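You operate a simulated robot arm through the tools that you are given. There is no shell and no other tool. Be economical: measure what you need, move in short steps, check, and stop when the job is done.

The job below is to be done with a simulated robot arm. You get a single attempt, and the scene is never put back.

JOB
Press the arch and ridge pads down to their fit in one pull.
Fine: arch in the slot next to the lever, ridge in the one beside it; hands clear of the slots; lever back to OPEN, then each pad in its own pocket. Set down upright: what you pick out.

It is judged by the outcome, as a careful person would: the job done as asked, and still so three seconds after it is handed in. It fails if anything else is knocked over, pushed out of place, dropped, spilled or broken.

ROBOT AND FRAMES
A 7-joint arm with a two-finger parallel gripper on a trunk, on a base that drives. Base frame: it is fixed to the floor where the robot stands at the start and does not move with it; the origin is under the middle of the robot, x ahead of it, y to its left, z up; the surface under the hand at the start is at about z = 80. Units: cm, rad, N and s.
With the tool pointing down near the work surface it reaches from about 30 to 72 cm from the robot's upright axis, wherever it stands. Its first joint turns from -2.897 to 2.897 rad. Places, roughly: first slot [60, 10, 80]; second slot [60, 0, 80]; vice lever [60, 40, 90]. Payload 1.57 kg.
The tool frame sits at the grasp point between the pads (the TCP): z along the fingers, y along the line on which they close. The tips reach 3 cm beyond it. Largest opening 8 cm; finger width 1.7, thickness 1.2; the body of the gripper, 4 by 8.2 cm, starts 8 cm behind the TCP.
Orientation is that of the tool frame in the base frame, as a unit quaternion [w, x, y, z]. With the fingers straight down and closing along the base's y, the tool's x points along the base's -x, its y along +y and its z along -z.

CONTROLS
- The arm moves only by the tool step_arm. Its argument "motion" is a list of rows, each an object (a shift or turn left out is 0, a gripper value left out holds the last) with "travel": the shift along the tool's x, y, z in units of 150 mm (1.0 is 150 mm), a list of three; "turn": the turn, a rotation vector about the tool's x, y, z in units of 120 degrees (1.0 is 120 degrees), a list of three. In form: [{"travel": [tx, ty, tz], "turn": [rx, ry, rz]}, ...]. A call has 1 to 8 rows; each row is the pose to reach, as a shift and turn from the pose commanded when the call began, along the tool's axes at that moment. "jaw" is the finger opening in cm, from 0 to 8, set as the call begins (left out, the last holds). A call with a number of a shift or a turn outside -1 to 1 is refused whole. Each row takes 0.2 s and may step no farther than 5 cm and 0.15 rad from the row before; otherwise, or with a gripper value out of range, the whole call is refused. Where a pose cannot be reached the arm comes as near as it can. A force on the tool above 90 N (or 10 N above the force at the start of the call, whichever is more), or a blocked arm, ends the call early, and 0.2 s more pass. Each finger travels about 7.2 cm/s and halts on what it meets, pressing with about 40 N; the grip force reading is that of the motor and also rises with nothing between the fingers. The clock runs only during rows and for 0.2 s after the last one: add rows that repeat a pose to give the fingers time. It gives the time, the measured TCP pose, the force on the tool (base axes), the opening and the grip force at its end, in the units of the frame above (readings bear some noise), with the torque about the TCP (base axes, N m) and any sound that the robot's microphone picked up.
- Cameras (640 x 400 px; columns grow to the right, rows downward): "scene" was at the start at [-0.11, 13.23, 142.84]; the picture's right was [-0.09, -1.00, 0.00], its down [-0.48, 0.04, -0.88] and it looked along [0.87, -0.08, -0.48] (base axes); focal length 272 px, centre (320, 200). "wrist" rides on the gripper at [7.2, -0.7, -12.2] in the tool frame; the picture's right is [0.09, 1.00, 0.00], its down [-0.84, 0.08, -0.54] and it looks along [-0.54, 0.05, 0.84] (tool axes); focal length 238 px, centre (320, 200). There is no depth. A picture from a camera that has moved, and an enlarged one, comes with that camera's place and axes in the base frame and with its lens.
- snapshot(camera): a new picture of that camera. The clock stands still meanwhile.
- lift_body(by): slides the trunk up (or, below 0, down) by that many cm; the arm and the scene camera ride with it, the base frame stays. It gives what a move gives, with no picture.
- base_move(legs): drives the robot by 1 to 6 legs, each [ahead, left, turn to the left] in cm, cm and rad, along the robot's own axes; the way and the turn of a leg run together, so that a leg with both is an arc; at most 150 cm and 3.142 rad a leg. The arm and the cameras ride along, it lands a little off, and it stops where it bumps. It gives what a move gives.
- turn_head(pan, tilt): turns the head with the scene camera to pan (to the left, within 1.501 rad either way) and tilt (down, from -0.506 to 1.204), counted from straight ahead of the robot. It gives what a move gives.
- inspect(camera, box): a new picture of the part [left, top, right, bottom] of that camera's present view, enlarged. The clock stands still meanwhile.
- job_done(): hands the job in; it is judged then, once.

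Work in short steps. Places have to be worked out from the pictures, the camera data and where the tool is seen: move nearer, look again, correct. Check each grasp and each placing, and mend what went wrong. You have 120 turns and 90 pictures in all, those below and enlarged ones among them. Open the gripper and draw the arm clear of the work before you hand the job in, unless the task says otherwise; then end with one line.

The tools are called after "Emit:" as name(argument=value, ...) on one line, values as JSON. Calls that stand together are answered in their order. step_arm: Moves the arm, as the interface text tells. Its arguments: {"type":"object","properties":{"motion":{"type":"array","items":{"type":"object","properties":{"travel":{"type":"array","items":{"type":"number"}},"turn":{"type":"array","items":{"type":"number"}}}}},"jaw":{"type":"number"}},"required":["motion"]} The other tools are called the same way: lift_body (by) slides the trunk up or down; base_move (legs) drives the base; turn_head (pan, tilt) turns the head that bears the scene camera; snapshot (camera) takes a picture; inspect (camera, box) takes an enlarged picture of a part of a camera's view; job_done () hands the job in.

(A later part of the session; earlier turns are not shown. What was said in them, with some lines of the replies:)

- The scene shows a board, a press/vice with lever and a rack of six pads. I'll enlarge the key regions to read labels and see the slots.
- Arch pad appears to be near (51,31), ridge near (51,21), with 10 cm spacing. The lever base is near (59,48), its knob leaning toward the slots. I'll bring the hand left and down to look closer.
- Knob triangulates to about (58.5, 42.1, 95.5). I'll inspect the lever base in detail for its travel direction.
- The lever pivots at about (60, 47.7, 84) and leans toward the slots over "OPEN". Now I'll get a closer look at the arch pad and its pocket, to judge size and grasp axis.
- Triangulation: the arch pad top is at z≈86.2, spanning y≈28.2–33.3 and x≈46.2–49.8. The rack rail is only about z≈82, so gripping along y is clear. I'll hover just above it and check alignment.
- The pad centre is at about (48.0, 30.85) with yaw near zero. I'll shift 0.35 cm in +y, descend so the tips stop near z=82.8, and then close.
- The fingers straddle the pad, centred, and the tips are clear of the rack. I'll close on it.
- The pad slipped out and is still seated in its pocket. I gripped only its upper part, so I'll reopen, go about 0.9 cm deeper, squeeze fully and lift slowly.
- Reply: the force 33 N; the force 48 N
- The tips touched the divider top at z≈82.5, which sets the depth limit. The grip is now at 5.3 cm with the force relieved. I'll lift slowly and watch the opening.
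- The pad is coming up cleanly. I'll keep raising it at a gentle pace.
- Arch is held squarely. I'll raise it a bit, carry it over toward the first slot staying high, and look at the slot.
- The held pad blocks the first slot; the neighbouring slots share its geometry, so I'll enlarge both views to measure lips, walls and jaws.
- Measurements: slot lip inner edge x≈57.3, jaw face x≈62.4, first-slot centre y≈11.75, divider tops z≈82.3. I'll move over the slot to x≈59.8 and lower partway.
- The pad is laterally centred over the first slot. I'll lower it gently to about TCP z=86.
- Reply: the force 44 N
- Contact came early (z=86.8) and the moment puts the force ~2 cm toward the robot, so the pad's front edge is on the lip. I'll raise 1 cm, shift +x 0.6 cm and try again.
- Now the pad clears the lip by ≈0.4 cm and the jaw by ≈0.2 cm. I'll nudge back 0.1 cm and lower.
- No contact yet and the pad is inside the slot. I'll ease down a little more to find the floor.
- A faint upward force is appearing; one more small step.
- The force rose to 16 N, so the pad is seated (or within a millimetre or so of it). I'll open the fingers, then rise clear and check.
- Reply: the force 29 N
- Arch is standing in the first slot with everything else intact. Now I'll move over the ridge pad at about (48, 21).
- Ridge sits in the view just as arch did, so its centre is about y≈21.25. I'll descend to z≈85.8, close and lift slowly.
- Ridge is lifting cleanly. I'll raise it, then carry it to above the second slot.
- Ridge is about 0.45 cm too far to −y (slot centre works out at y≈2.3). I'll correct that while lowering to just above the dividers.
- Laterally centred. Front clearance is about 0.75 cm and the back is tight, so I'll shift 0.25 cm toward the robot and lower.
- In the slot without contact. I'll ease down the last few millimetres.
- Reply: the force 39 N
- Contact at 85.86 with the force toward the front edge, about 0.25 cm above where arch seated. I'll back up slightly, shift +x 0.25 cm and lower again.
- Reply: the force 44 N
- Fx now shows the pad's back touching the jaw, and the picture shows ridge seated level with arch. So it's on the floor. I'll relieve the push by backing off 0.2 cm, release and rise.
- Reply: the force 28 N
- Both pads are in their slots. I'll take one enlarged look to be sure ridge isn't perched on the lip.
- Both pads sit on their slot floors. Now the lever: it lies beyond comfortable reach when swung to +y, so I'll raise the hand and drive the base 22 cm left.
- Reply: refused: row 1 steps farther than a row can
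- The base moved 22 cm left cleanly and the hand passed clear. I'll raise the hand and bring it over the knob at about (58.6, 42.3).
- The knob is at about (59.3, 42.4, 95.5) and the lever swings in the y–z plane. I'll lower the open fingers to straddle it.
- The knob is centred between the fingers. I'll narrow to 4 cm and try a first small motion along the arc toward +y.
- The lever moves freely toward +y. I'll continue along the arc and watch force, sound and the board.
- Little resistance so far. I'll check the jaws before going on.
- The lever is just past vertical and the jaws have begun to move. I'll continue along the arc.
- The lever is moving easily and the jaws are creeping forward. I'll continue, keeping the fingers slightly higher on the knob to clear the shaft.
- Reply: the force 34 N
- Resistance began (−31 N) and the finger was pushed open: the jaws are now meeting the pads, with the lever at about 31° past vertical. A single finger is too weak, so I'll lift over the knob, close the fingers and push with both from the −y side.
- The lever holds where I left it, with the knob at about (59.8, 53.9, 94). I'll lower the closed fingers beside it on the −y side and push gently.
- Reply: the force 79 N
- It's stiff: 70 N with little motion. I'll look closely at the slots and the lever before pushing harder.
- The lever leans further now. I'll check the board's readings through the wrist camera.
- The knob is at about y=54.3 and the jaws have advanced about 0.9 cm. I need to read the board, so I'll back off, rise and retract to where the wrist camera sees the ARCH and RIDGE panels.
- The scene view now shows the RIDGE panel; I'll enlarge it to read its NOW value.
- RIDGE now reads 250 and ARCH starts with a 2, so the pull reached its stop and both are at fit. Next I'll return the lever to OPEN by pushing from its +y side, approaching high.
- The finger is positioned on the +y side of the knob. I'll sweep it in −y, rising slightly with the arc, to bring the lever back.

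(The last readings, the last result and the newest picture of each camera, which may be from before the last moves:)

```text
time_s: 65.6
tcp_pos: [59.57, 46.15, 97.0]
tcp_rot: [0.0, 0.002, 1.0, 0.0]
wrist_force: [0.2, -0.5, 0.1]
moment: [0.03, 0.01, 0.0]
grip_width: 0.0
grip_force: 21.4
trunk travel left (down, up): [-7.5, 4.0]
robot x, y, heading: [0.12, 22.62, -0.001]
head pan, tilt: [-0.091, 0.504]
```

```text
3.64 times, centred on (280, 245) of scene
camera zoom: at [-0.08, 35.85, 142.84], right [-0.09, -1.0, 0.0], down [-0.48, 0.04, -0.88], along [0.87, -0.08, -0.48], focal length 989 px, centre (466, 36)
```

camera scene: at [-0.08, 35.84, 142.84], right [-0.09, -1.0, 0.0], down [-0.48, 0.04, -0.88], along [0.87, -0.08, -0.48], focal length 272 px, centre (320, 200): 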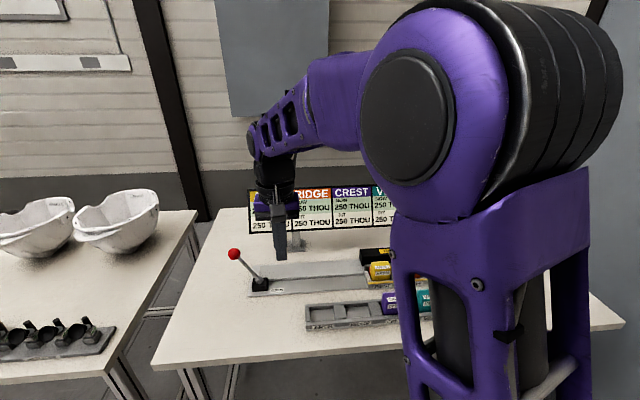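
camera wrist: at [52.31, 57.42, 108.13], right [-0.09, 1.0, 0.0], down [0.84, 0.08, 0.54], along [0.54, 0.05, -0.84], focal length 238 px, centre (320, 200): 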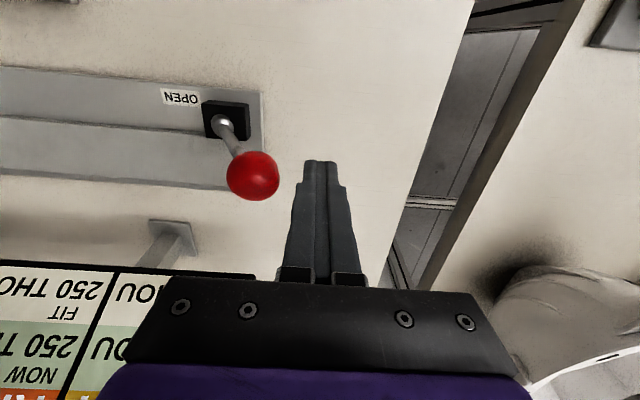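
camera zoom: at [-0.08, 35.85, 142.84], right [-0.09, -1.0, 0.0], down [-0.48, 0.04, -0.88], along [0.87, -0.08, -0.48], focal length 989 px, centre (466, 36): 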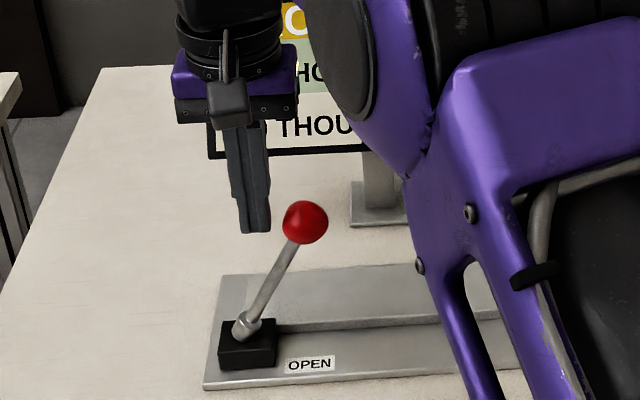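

The knob is back exactly at its original OPEN position. Now I'll raise the hand clear and move to above the slots.

Emit:
step_arm(motion=[{"travel": [0, 0.05, -0.25]}, {"travel": [0, 0.05, -0.5]}, {"travel": [0, -0.2, -0.6]}, {"travel": [0, -0.5, -0.6]}, {"travel": [0, -0.8, -0.6]}, {"travel": [0, -1.0, -0.6]}])

Emit:
step_arm(motion=[{"travel": [0, -0.3, 0]}, {"travel": [0, -0.6, 0]}, {"travel": [0, -0.9, 0]}, {"travel": [0, -1.0, 0]}], jaw=8)

Emit:
step_arm(motion=[{"travel": [0, -0.28, 0]}, {"travel": [0, -0.28, 0.25]}, {"travel": [0, -0.28, 0.5]}, {"travel": [0, -0.28, 0.73]}, {"travel": [0, -0.28, 0.73]}])

Emit:
snapshot(camera="wrist")

```text
time_s: 67.0
tcp_pos: [59.56, 31.13, 105.82]
tcp_rot: [0.0, 0.0, 1.0, 0.0]
wrist_force: [0.1, 0.0, -0.6]
moment: [-0.03, -0.01, 0.02]
grip_width: 0.0
grip_force: 21.2
trunk travel left (down, up): [-7.5, 4.0]
robot x, y, heading: [0.17, 22.64, -0.004]
head pan, tilt: [-0.091, 0.504]
```

```text
time_s: 68.0
tcp_pos: [59.44, 16.46, 106.22]
tcp_rot: [0.0, 0.001, 1.0, 0.0]
wrist_force: [-0.1, -0.4, -0.2]
moment: [-0.02, -0.03, 0.02]
grip_width: 8.01
grip_force: 0.0
trunk travel left (down, up): [-7.5, 4.0]
robot x, y, heading: [0.07, 22.41, -0.003]
head pan, tilt: [-0.091, 0.504]
```

```text
time_s: 69.2
tcp_pos: [59.71, 12.4, 95.27]
tcp_rot: [0.0, 0.001, 1.0, 0.0]
wrist_force: [0.3, -0.7, 0.3]
moment: [0.02, -0.01, 0.0]
grip_width: 8.0
grip_force: 0.1
trunk travel left (down, up): [-7.5, 4.0]
robot x, y, heading: [-0.46, 23.15, -0.002]
head pan, tilt: [-0.091, 0.504]
```

```text
19 pictures are left
camera wrist: at [52.32, 11.71, 107.53], right [-0.09, 1.0, 0.0], down [0.84, 0.08, 0.54], along [0.54, 0.05, -0.84], focal length 238 px, centre (320, 200)
```

wrist: 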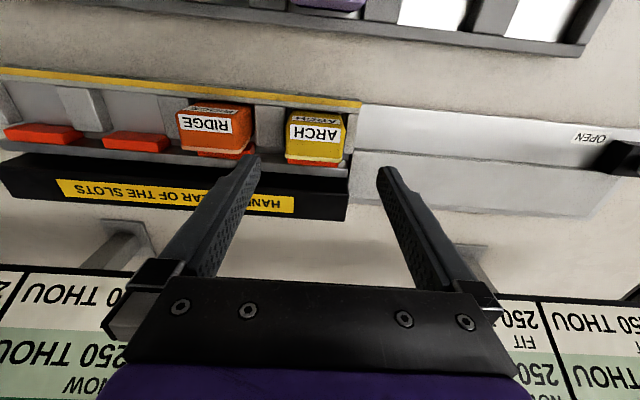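

Arch's centre is at about (59.9, 11.9). I'll lower over it with the fingers clear on both sides.

Emit:
step_arm(motion=[{"travel": [-0.013, -0.033, 0.15]}, {"travel": [-0.013, -0.033, 0.3]}, {"travel": [-0.013, -0.033, 0.45]}, {"travel": [-0.013, -0.033, 0.57]}, {"travel": [-0.013, -0.033, 0.625]}, {"travel": [-0.013, -0.033, 0.625]}], jaw=7.5)

Emit:
inspect(camera="wrist", box=[200, 90, 440, 240])

```text
time_s: 70.6
tcp_pos: [59.7, 11.7, 85.76]
tcp_rot: [-0.001, 0.001, 1.0, 0.0]
wrist_force: [0.0, -0.1, -0.5]
moment: [0.01, 0.02, 0.01]
grip_width: 7.5
grip_force: 0.0
trunk travel left (down, up): [-7.5, 4.0]
robot x, y, heading: [0.46, 22.94, -0.005]
head pan, tilt: [-0.091, 0.504]
```

```text
2.67 times, centred on (320, 165) of wrist
camera zoom: at [52.35, 11.07, 98.08], right [-0.09, 1.0, 0.0], down [0.84, 0.08, 0.54], along [0.54, 0.05, -0.84], focal length 636 px, centre (320, 293)
```

zoom: 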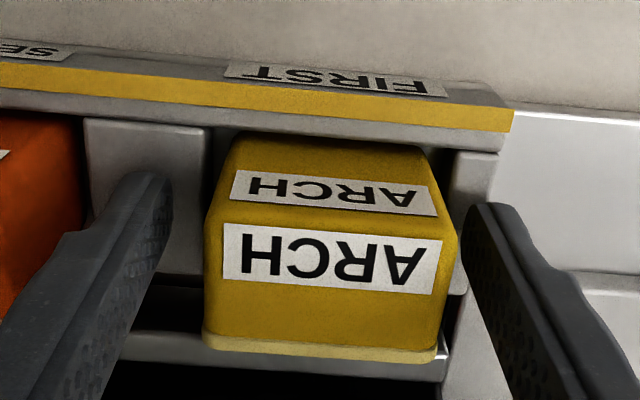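

Straddled well, and the pale backing is visibly thinner now. I'll close and lift slowly.

Emit:
step_arm(motion=[{"travel": [0, 0.012, 0]}, {"travel": [0, 0.012, 0]}, {"travel": [0, 0.012, 0]}, {"travel": [0, 0.012, 0]}], jaw=0)

Emit:
step_arm(motion=[{"travel": [0, 0, -0.02]}, {"travel": [0, 0, -0.04]}, {"travel": [0, 0, -0.06]}, {"travel": [0, 0, -0.09]}, {"travel": [0, 0, -0.12]}, {"travel": [0, 0, -0.16]}, {"travel": [0, 0, -0.2]}])

Emit:
step_arm(motion=[{"travel": [0, 0, -0.08]}, {"travel": [0, 0, -0.18]}, {"travel": [0, 0, -0.3]}, {"travel": [0, 0, -0.42]}, {"travel": [0, 0, -0.54]}, {"travel": [0, 0, -0.6]}])

Emit:
snapshot(camera="scene")

```text
time_s: 71.6
tcp_pos: [59.6, 11.93, 85.81]
tcp_rot: [0.0, 0.001, 1.0, 0.0]
wrist_force: [-0.4, -0.5, 0.8]
moment: [0.0, 0.01, 0.0]
grip_width: 5.29
grip_force: 40.3
trunk travel left (down, up): [-7.5, 4.0]
robot x, y, heading: [0.18, 22.69, -0.002]
head pan, tilt: [-0.091, 0.504]
```

```text
time_s: 73.2
tcp_pos: [59.65, 11.92, 88.58]
tcp_rot: [0.0, 0.001, 1.0, -0.001]
wrist_force: [0.5, 0.5, -1.1]
moment: [0.0, 0.02, 0.02]
grip_width: 5.28
grip_force: 39.8
trunk travel left (down, up): [-7.5, 4.0]
robot x, y, heading: [0.4, 22.54, -0.006]
head pan, tilt: [-0.091, 0.504]
```

```text
time_s: 74.6
tcp_pos: [59.61, 11.85, 97.55]
tcp_rot: [0.0, 0.001, 1.0, 0.0]
wrist_force: [0.8, 0.1, -0.2]
moment: [0.0, -0.04, 0.01]
grip_width: 5.31
grip_force: 40.2
trunk travel left (down, up): [-7.5, 4.0]
robot x, y, heading: [0.14, 22.68, -0.003]
head pan, tilt: [-0.091, 0.504]
```

```text
17 pictures are left
camera scene: at [-0.07, 35.85, 142.84], right [-0.09, -1.0, 0.0], down [-0.48, 0.04, -0.88], along [0.87, -0.08, -0.48], focal length 272 px, centre (320, 200)
```

scene: 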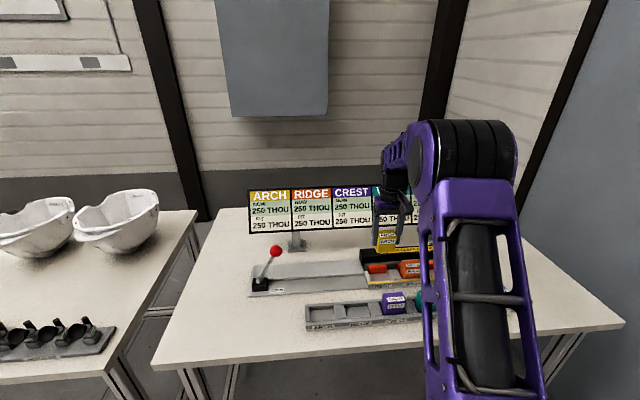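

The board reads 250 for both ARCH and RIDGE, and the lever is at OPEN. Arch is in hand; I'll carry it to its pocket at about (47.8, 31.0).

Emit:
step_arm(motion=[{"travel": [0.12, 0.15, 0]}, {"travel": [0.24, 0.3, 0]}, {"travel": [0.36, 0.45, 0]}, {"travel": [0.48, 0.6, 0]}, {"travel": [0.6, 0.75, 0]}, {"travel": [0.72, 0.88, 0]}, {"travel": [0.787, 1.0, 0]}, {"travel": [0.787, 1.0, 0]}])

Emit:
step_arm(motion=[{"travel": [0, 0.14, 0]}, {"travel": [0, 0.275, 0]}, {"travel": [0, 0.275, 0.15]}, {"travel": [0, 0.275, 0.3]}, {"travel": [0, 0.275, 0.45]}, {"travel": [0, 0.275, 0.57]}, {"travel": [0, 0.275, 0.57]}])

Emit:
inspect(camera="wrist", box=[200, 70, 440, 240])

Emit:
inspect(camera="scene", box=[290, 270, 400, 336])

```text
time_s: 76.4
tcp_pos: [47.94, 26.69, 97.47]
tcp_rot: [0.0, 0.002, 1.0, 0.0]
wrist_force: [0.2, -0.7, 0.1]
moment: [0.0, -0.02, -0.01]
grip_width: 5.32
grip_force: 39.8
trunk travel left (down, up): [-7.5, 4.0]
robot x, y, heading: [-0.03, 22.69, -0.006]
head pan, tilt: [-0.091, 0.504]
```

```text
time_s: 78.0
tcp_pos: [48.14, 30.83, 88.94]
tcp_rot: [0.0, 0.001, 1.0, 0.0]
wrist_force: [-0.4, 0.2, -0.8]
moment: [0.04, 0.01, 0.02]
grip_width: 5.33
grip_force: 40.3
trunk travel left (down, up): [-7.5, 4.0]
robot x, y, heading: [0.29, 22.87, -0.004]
head pan, tilt: [-0.091, 0.504]
```

```text
2.35 times, centred on (320, 155) of wrist
camera zoom: at [40.75, 30.12, 101.22], right [-0.09, 1.0, 0.0], down [0.84, 0.08, 0.54], along [0.54, 0.05, -0.84], focal length 561 px, centre (320, 306)
```

zoom: 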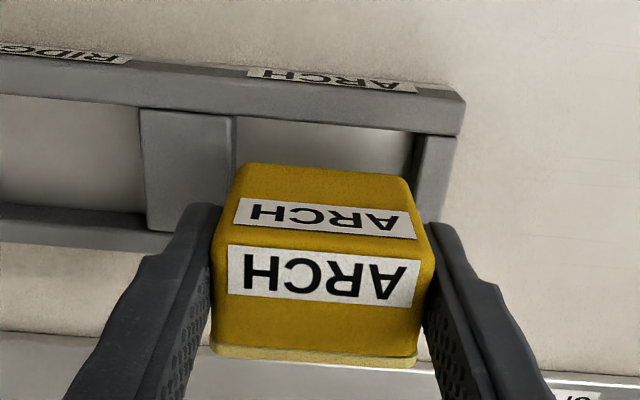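

```text
5.82 times, centred on (345, 303) of scene
camera zoom: at [-0.07, 35.85, 142.84], right [-0.09, -1.0, 0.0], down [-0.48, 0.04, -0.88], along [0.87, -0.08, -0.48], focal length 1582 px, centre (174, -399)
```

zoom: 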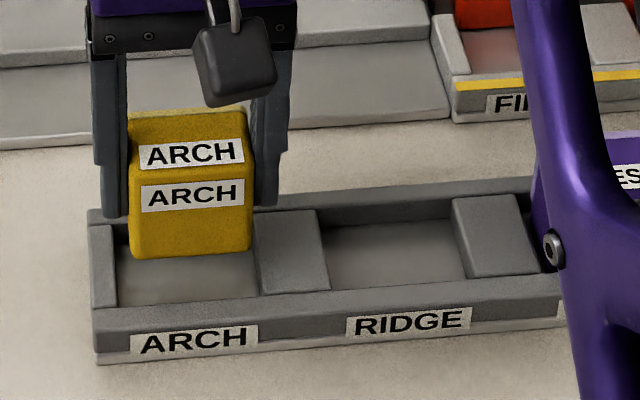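

Pad centre is about 0.45 cm too far forward for the pocket (x≈45.7–49.8). I'll shift toward the robot and lower carefully.

Emit:
step_arm(motion=[{"travel": [0.028, 0, 0.02]}, {"travel": [0.028, 0, 0.08]}, {"travel": [0.028, 0, 0.13]}, {"travel": [0.028, 0, 0.17]}, {"travel": [0.028, 0, 0.185]}, {"travel": [0.028, 0, 0.185]}])

Emit:
inspect(camera="scene", box=[290, 270, 400, 336])

```text
time_s: 79.4
tcp_pos: [47.37, 30.94, 86.3]
tcp_rot: [0.0, 0.001, 1.0, 0.0]
wrist_force: [0.7, 0.0, -1.0]
moment: [-0.04, 0.02, 0.0]
grip_width: 5.34
grip_force: 40.1
trunk travel left (down, up): [-7.5, 4.0]
robot x, y, heading: [-0.12, 22.31, -0.005]
head pan, tilt: [-0.091, 0.504]
```

```text
5.82 times, centred on (345, 303) of scene
camera zoom: at [-0.07, 35.85, 142.84], right [-0.09, -1.0, 0.0], down [-0.48, 0.04, -0.88], along [0.87, -0.08, -0.48], focal length 1582 px, centre (174, -399)
```

zoom: 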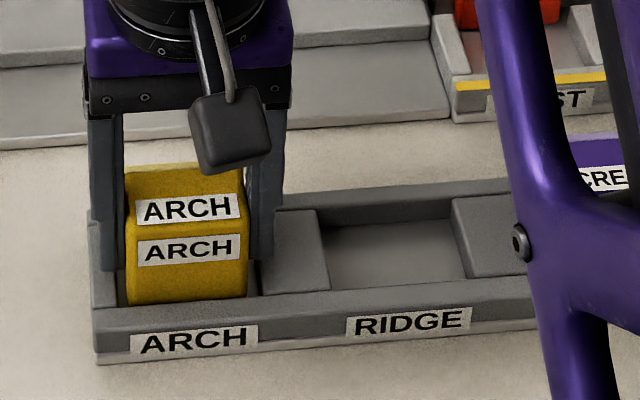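

The pad is entering the pocket with no contact, slightly near the front rail. I'll nudge +x 0.2 cm and lower the rest.

Emit:
step_arm(motion=[{"travel": [-0.013, 0, 0.0]}, {"travel": [-0.013, 0, 0.015]}, {"travel": [-0.013, 0, 0.03]}, {"travel": [-0.013, 0, 0.038]}, {"travel": [-0.013, 0, 0.038]}])

```text
time_s: 80.6
tcp_pos: [47.68, 30.89, 85.74]
tcp_rot: [0.0, 0.001, 1.0, 0.0]
wrist_force: [-2.0, -1.3, 13.4]
moment: [-0.04, 0.17, -0.02]
grip_width: 5.32
grip_force: 39.9
trunk travel left (down, up): [-7.5, 4.0]
robot x, y, heading: [0.38, 22.36, -0.004]
head pan, tilt: [-0.091, 0.504]
```

Light floor contact at z=85.74, matching the grasp height. I'll release and rise.

Emit:
step_arm(motion=[{"travel": [0, 0, 0]}, {"travel": [0, 0, 0]}, {"travel": [0, 0, 0]}], jaw=7.5)

Emit:
step_arm(motion=[{"travel": [0, 0, -0.1]}, {"travel": [0, 0, -0.3]}, {"travel": [0, 0, -0.6]}, {"travel": [0, 0, -0.85]}])

Emit:
inspect(camera="scene", box=[290, 250, 420, 336])

```text
time_s: 81.4
tcp_pos: [47.63, 30.91, 85.48]
tcp_rot: [0.0, 0.001, 1.0, 0.0]
wrist_force: [0.9, -0.2, -0.2]
moment: [-0.04, -0.04, 0.0]
grip_width: 7.51
grip_force: 0.0
trunk travel left (down, up): [-7.5, 4.0]
robot x, y, heading: [0.16, 22.79, -0.001]
head pan, tilt: [-0.091, 0.504]
```

```text
time_s: 82.4
tcp_pos: [47.52, 31.03, 98.55]
tcp_rot: [0.0, 0.001, 1.0, 0.0]
wrist_force: [0.4, 0.2, 0.1]
moment: [-0.02, 0.01, 0.01]
grip_width: 7.51
grip_force: 0.0
trunk travel left (down, up): [-7.5, 4.0]
robot x, y, heading: [-0.16, 22.8, 0.001]
head pan, tilt: [-0.091, 0.504]
```

```text
4.65 times, centred on (355, 293) of scene
camera zoom: at [-0.06, 35.85, 142.83], right [-0.09, -1.0, 0.0], down [-0.48, 0.04, -0.88], along [0.87, -0.08, -0.48], focal length 1264 px, centre (157, -233)
```

zoom: 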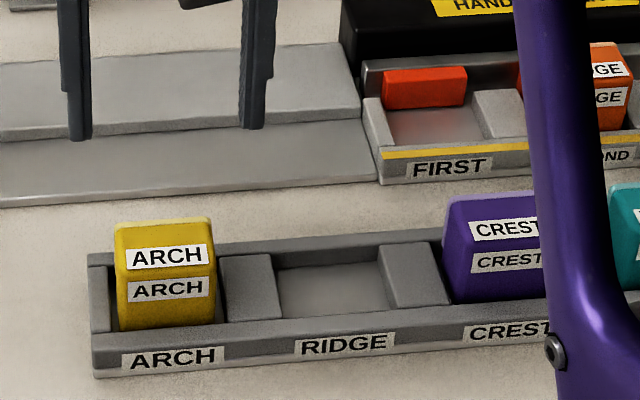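

Arch is upright in its own pocket. Now back to the second slot for ridge.

Emit:
step_arm(motion=[{"travel": [-0.1, -0.2, 0]}, {"travel": [-0.2, -0.4, 0]}, {"travel": [-0.3, -0.6, 0]}, {"travel": [-0.4, -0.8, 0]}, {"travel": [-0.5, -1.0, 0]}, {"travel": [-0.5, -1.0, 0]}])

Emit:
step_arm(motion=[{"travel": [-0.1, -0.25, 0]}, {"travel": [-0.2, -0.5, 0]}, {"travel": [-0.3, -0.75, 0]}, {"travel": [-0.3, -0.91, 0.05]}, {"travel": [-0.3, -0.91, 0.22]}, {"travel": [-0.3, -0.91, 0.22]}])

Emit:
inspect(camera="wrist", box=[200, 70, 440, 240])

```text
time_s: 83.8
tcp_pos: [55.34, 15.79, 98.62]
tcp_rot: [0.0, 0.001, 1.0, 0.0]
wrist_force: [0.9, 0.1, -0.4]
moment: [0.0, -0.01, -0.02]
grip_width: 7.52
grip_force: 0.0
trunk travel left (down, up): [-7.5, 4.0]
robot x, y, heading: [-0.36, 22.44, -0.002]
head pan, tilt: [-0.091, 0.504]
```

```text
time_s: 85.2
tcp_pos: [59.74, 2.46, 95.06]
tcp_rot: [0.0, 0.001, 1.0, 0.0]
wrist_force: [-0.7, 0.2, 0.6]
moment: [0.02, -0.02, 0.01]
grip_width: 7.49
grip_force: 0.2
trunk travel left (down, up): [-7.5, 4.0]
robot x, y, heading: [0.07, 22.28, -0.003]
head pan, tilt: [-0.091, 0.504]
```

```text
2.35 times, centred on (320, 155) of wrist
camera zoom: at [52.43, 1.8, 107.34], right [-0.09, 1.0, 0.0], down [0.84, 0.08, 0.54], along [0.54, 0.05, -0.84], focal length 561 px, centre (320, 306)
```

zoom: 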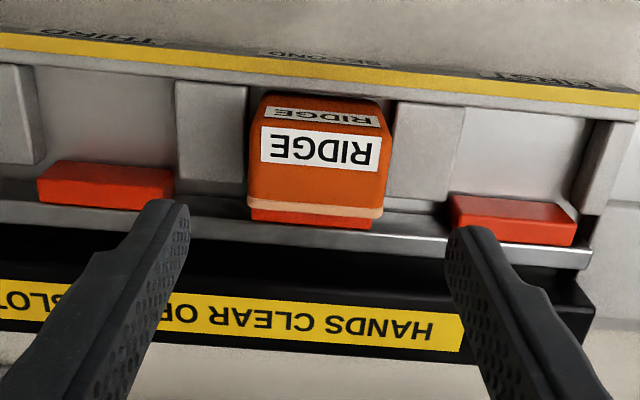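

Ridge is centred beneath at about (59.8, 2.4). I'll descend, grip and lift slowly.

Emit:
step_arm(motion=[{"travel": [0, 0, 0.15]}, {"travel": [0, 0, 0.3]}, {"travel": [0, 0, 0.45]}, {"travel": [0, 0, 0.56]}, {"travel": [0, 0, 0.615]}, {"travel": [0, 0, 0.615]}])

Emit:
step_arm(motion=[{"travel": [0, 0, 0]}, {"travel": [0, 0, 0]}, {"travel": [0, 0, 0]}, {"travel": [0, 0, 0]}], jaw=0)

Emit:
step_arm(motion=[{"travel": [0, 0, -0.02]}, {"travel": [0, 0, -0.04]}, {"travel": [0, 0, -0.06]}, {"travel": [0, 0, -0.09]}, {"travel": [0, 0, -0.12]}, {"travel": [0, 0, -0.16]}, {"travel": [0, 0, -0.2]}])

Emit:
inspect(camera="wrist", box=[200, 70, 440, 240])

```text
time_s: 86.6
tcp_pos: [59.61, 2.27, 85.92]
tcp_rot: [0.0, 0.001, 1.0, 0.0]
wrist_force: [0.0, -0.1, -0.4]
moment: [-0.02, 0.01, 0.0]
grip_width: 7.52
grip_force: 0.1
trunk travel left (down, up): [-7.5, 4.0]
robot x, y, heading: [-0.05, 22.66, -0.001]
head pan, tilt: [-0.091, 0.504]
```

```text
time_s: 87.6
tcp_pos: [59.58, 2.24, 85.83]
tcp_rot: [0.0, 0.002, 1.0, -0.001]
wrist_force: [0.1, 0.9, -0.2]
moment: [-0.01, 0.0, 0.01]
grip_width: 5.31
grip_force: 39.9
trunk travel left (down, up): [-7.5, 4.0]
robot x, y, heading: [-0.27, 22.46, -0.001]
head pan, tilt: [-0.091, 0.504]
```

```text
time_s: 89.2
tcp_pos: [59.68, 2.28, 88.92]
tcp_rot: [0.0, 0.001, 1.0, 0.001]
wrist_force: [-0.1, -1.1, -0.9]
moment: [-0.01, -0.05, -0.02]
grip_width: 5.33
grip_force: 40.2
trunk travel left (down, up): [-7.5, 4.0]
robot x, y, heading: [0.27, 22.47, 0.002]
head pan, tilt: [-0.091, 0.504]
```

```text
2.35 times, centred on (320, 155) of wrist
camera zoom: at [52.42, 1.68, 101.21], right [-0.09, 1.0, 0.0], down [0.84, 0.08, 0.54], along [0.54, 0.05, -0.84], focal length 561 px, centre (320, 306)
```

zoom: 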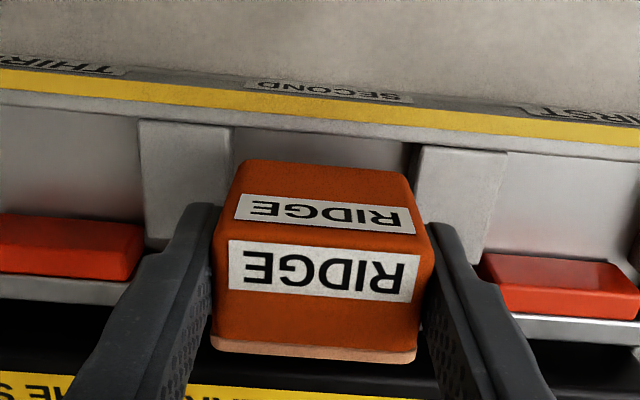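

Ridge is held squarely. I'll raise it and carry it to its pocket at about (47.75, 21.3).

Emit:
step_arm(motion=[{"travel": [0, 0, -0.1]}, {"travel": [0, 0, -0.2]}, {"travel": [0, 0, -0.32]}, {"travel": [0, 0, -0.45]}, {"travel": [0, 0, -0.58]}, {"travel": [0, 0, -0.58]}])

Emit:
step_arm(motion=[{"travel": [0.12, 0.15, 0]}, {"travel": [0.24, 0.3, 0]}, {"travel": [0.36, 0.45, 0]}, {"travel": [0.48, 0.6, 0]}, {"travel": [0.6, 0.75, 0]}, {"travel": [0.72, 0.88, 0]}, {"travel": [0.793, 1.0, 0]}, {"travel": [0.793, 1.0, 0]}])

Emit:
step_arm(motion=[{"travel": [0, 0.14, 0]}, {"travel": [0, 0.26, 0]}, {"travel": [0, 0.26, 0.15]}, {"travel": [0, 0.26, 0.3]}, {"travel": [0, 0.26, 0.45]}, {"travel": [0, 0.26, 0.57]}, {"travel": [0, 0.26, 0.57]}])

Emit:
inspect(camera="wrist", box=[200, 70, 440, 240])

Emit:
inspect(camera="scene", box=[290, 260, 410, 336])

```text
time_s: 90.6
tcp_pos: [59.66, 2.18, 97.58]
tcp_rot: [0.001, 0.0, 1.0, 0.0]
wrist_force: [0.5, -0.7, -0.3]
moment: [0.0, 0.0, 0.02]
grip_width: 5.32
grip_force: 40.1
trunk travel left (down, up): [-7.5, 4.0]
robot x, y, heading: [-0.06, 22.42, 0.001]
head pan, tilt: [-0.091, 0.504]
```

```text
time_s: 92.4
tcp_pos: [47.75, 17.46, 97.69]
tcp_rot: [0.0, 0.0, 1.0, 0.0]
wrist_force: [-0.7, 0.9, -1.5]
moment: [0.01, -0.01, 0.01]
grip_width: 5.29
grip_force: 40.0
trunk travel left (down, up): [-7.5, 4.0]
robot x, y, heading: [0.13, 22.6, -0.0]
head pan, tilt: [-0.091, 0.504]
```

```text
time_s: 94.0
tcp_pos: [47.63, 21.13, 89.26]
tcp_rot: [0.0, 0.0, 1.0, 0.0]
wrist_force: [0.4, -0.4, -0.6]
moment: [0.02, -0.02, 0.02]
grip_width: 5.29
grip_force: 39.6
trunk travel left (down, up): [-7.5, 4.0]
robot x, y, heading: [0.22, 22.92, 0.003]
head pan, tilt: [-0.091, 0.504]
```

```text
2.35 times, centred on (320, 155) of wrist
camera zoom: at [40.4, 20.51, 101.45], right [-0.09, 1.0, 0.0], down [0.84, 0.08, 0.54], along [0.54, 0.05, -0.84], focal length 561 px, centre (320, 306)
```

zoom: 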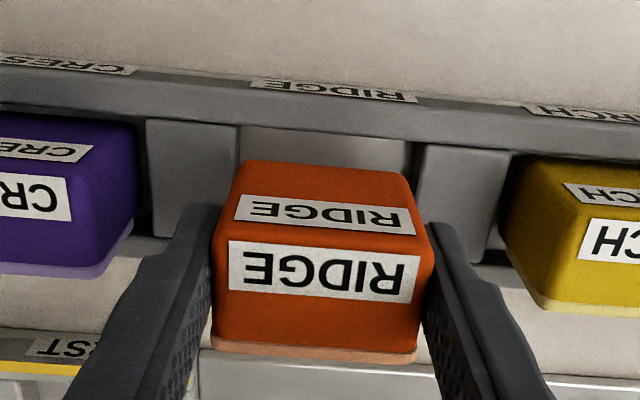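

```text
5.26 times, centred on (350, 298) of scene
camera zoom: at [-0.07, 35.85, 142.84], right [-0.09, -1.0, 0.0], down [-0.48, 0.04, -0.88], along [0.87, -0.08, -0.48], focal length 1431 px, centre (162, -316)
```

zoom: 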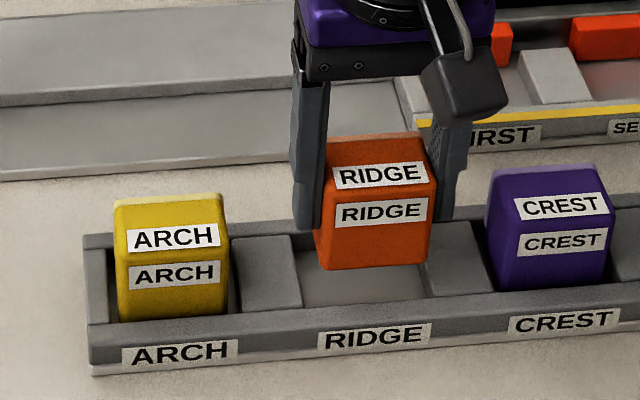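

Needs tiny corrections: +0.1 cm in y and +0.2 cm in x. Then I'll lower into the pocket.

Emit:
step_arm(motion=[{"travel": [-0.012, 0.007, 0.03]}, {"travel": [-0.012, 0.007, 0.09]}, {"travel": [-0.012, 0.007, 0.14]}, {"travel": [-0.012, 0.007, 0.18]}, {"travel": [-0.012, 0.007, 0.205]}, {"travel": [-0.012, 0.007, 0.205]}])

Emit:
step_arm(motion=[{"travel": [0, 0, 0.01]}, {"travel": [0, 0, 0.02]}, {"travel": [0, 0, 0.025]}, {"travel": [0, 0, 0.025]}])

Emit:
inspect(camera="scene", box=[290, 260, 410, 336])

```text
time_s: 95.4
tcp_pos: [47.86, 21.32, 86.05]
tcp_rot: [0.0, 0.001, 1.0, 0.0]
wrist_force: [-0.3, 1.0, -0.8]
moment: [0.0, -0.05, -0.03]
grip_width: 5.33
grip_force: 39.7
trunk travel left (down, up): [-7.5, 4.0]
robot x, y, heading: [0.08, 22.32, 0.0]
head pan, tilt: [-0.091, 0.504]
```

```text
time_s: 96.4
tcp_pos: [47.96, 21.44, 85.88]
tcp_rot: [0.002, 0.001, 1.0, 0.0]
wrist_force: [-6.6, -8.8, 37.4]
moment: [-0.29, 0.46, -0.03]
grip_width: 5.33
grip_force: 40.4
trunk travel left (down, up): [-7.5, 4.0]
robot x, y, heading: [0.18, 22.91, -0.005]
head pan, tilt: [-0.091, 0.504]
```

```text
5.26 times, centred on (350, 298) of scene
camera zoom: at [-0.33, 35.79, 142.89], right [-0.09, -1.0, 0.0], down [-0.48, 0.04, -0.88], along [0.87, -0.08, -0.48], focal length 1431 px, centre (162, -316)
```

zoom: 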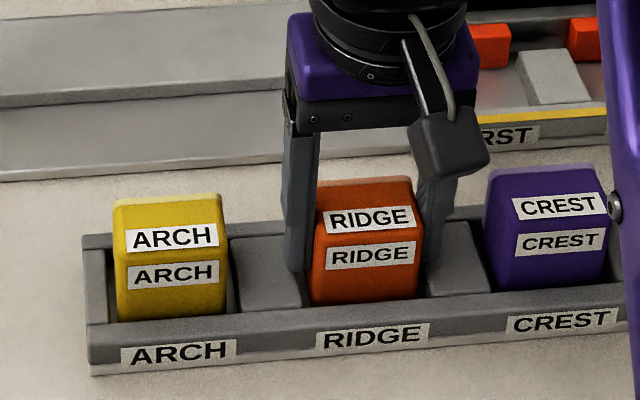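

Ridge has reached the pocket floor (37 N at z≈85.9). I'll relieve the press slightly, release and rise.

Emit:
step_arm(motion=[{"travel": [0, 0, -0.02]}, {"travel": [0, 0, -0.02]}])

Emit:
step_arm(motion=[{"travel": [0, 0, 0]}, {"travel": [0, 0, 0]}, {"travel": [0, 0, 0]}], jaw=7.5)

Emit:
step_arm(motion=[{"travel": [0, 0, -0.1]}, {"travel": [0, 0, -0.3]}, {"travel": [0, 0, -0.6]}, {"travel": [0, 0, -0.9]}, {"travel": [0.1, 0, -1.0]}, {"travel": [0.3, 0, -1.0]}])

Emit:
inspect(camera="scene", box=[290, 260, 410, 336])

Emit:
snapshot(camera="wrist")

Emit:
snapshot(camera="scene")

```text
time_s: 97.0
tcp_pos: [47.94, 21.36, 85.8]
tcp_rot: [0.001, 0.001, 1.0, 0.001]
wrist_force: [3.7, -5.9, 23.2]
moment: [-0.24, -0.16, -0.03]
grip_width: 5.29
grip_force: 39.8
trunk travel left (down, up): [-7.5, 4.0]
robot x, y, heading: [-0.36, 22.68, 0.002]
head pan, tilt: [-0.091, 0.504]
```

```text
time_s: 97.8
tcp_pos: [47.8, 21.33, 85.82]
tcp_rot: [0.0, 0.002, 1.0, 0.0]
wrist_force: [0.1, 0.5, 0.4]
moment: [0.01, 0.01, 0.03]
grip_width: 7.51
grip_force: 0.1
trunk travel left (down, up): [-7.5, 4.0]
robot x, y, heading: [-0.02, 23.06, -0.003]
head pan, tilt: [-0.091, 0.504]
```

```text
time_s: 99.2
tcp_pos: [43.45, 21.32, 101.15]
tcp_rot: [-0.001, 0.0, 1.0, 0.001]
wrist_force: [1.0, -0.5, 0.1]
moment: [0.01, 0.0, -0.01]
grip_width: 7.49
grip_force: 0.0
trunk travel left (down, up): [-7.5, 4.0]
robot x, y, heading: [0.39, 22.48, 0.003]
head pan, tilt: [-0.091, 0.504]
```

```text
5.26 times, centred on (350, 298) of scene
camera zoom: at [-0.06, 35.85, 142.84], right [-0.09, -1.0, 0.0], down [-0.48, 0.04, -0.88], along [0.87, -0.08, -0.48], focal length 1431 px, centre (162, -316)
```

zoom: 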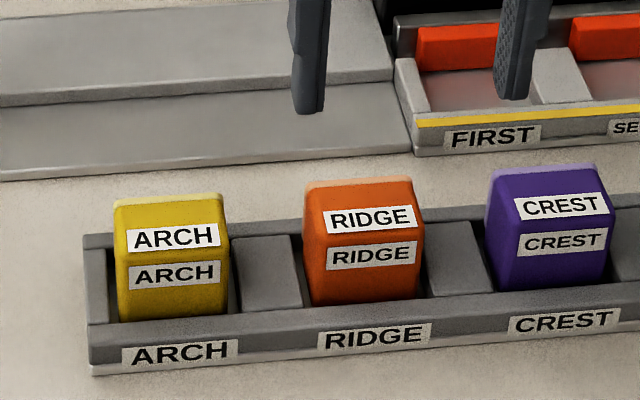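

```text
6 pictures are left
camera wrist: at [36.24, 20.71, 113.48], right [-0.09, 1.0, 0.0], down [0.84, 0.08, 0.54], along [0.54, 0.05, -0.84], focal length 238 px, centre (320, 200)
```

wrist: 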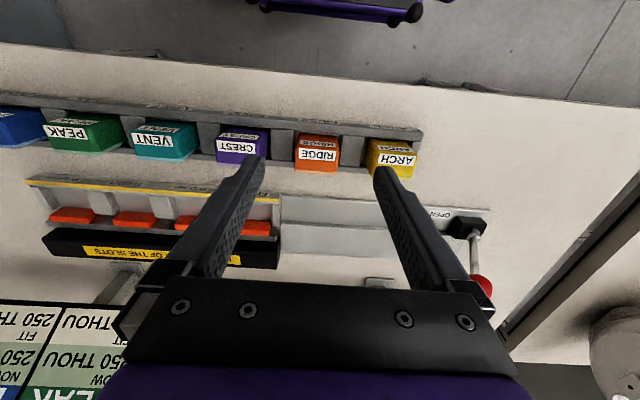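

```text
5 pictures are left
camera scene: at [-0.06, 35.85, 142.84], right [-0.09, -1.0, 0.0], down [-0.48, 0.04, -0.88], along [0.87, -0.08, -0.48], focal length 272 px, centre (320, 200)
```

scene: 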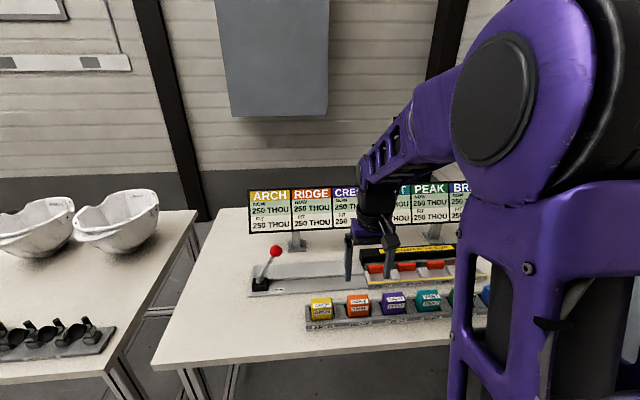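

Both pads sit in their own pockets, the board shows 250/250, the slots are empty and the lever is at OPEN. I'll draw the arm further up and clear, then hand in.

Emit:
step_arm(motion=[{"travel": [0.1, 0, -0.25]}, {"travel": [0.2, 0, -0.5]}, {"travel": [0.2, 0, -0.8]}, {"travel": [0.2, 0, -0.8]}, {"travel": [0.2, 0, -0.8]}], jaw=8)

Emit:
inspect(camera="scene", box=[240, 180, 400, 336])

```text
time_s: 100.4
tcp_pos: [40.4, 21.33, 112.98]
tcp_rot: [0.001, 0.0, 1.0, -0.001]
wrist_force: [-0.2, -0.2, -0.1]
moment: [-0.03, 0.01, -0.03]
grip_width: 8.0
grip_force: 0.0
trunk travel left (down, up): [-7.5, 4.0]
robot x, y, heading: [-0.15, 22.63, 0.0]
head pan, tilt: [-0.091, 0.504]
```

```text
2.56 times, centred on (320, 258) of scene
camera zoom: at [-0.07, 35.85, 142.84], right [-0.09, -1.0, 0.0], down [-0.48, 0.04, -0.88], along [0.87, -0.08, -0.48], focal length 697 px, centre (320, 51)
```

zoom: 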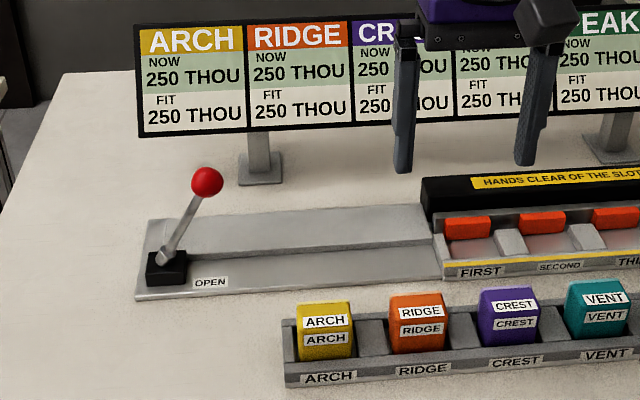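

Everything checks out, so I'm handing the job in.

Emit:
job_done()

```text
The job is handed in.
```

Arch and ridge now both read 250 THOU, their fit. Both were pressed in a single lever throw: partway through I let go to change my grip and pushed on from there. The lever is back at OPEN, and both pads are upright in their own pockets.
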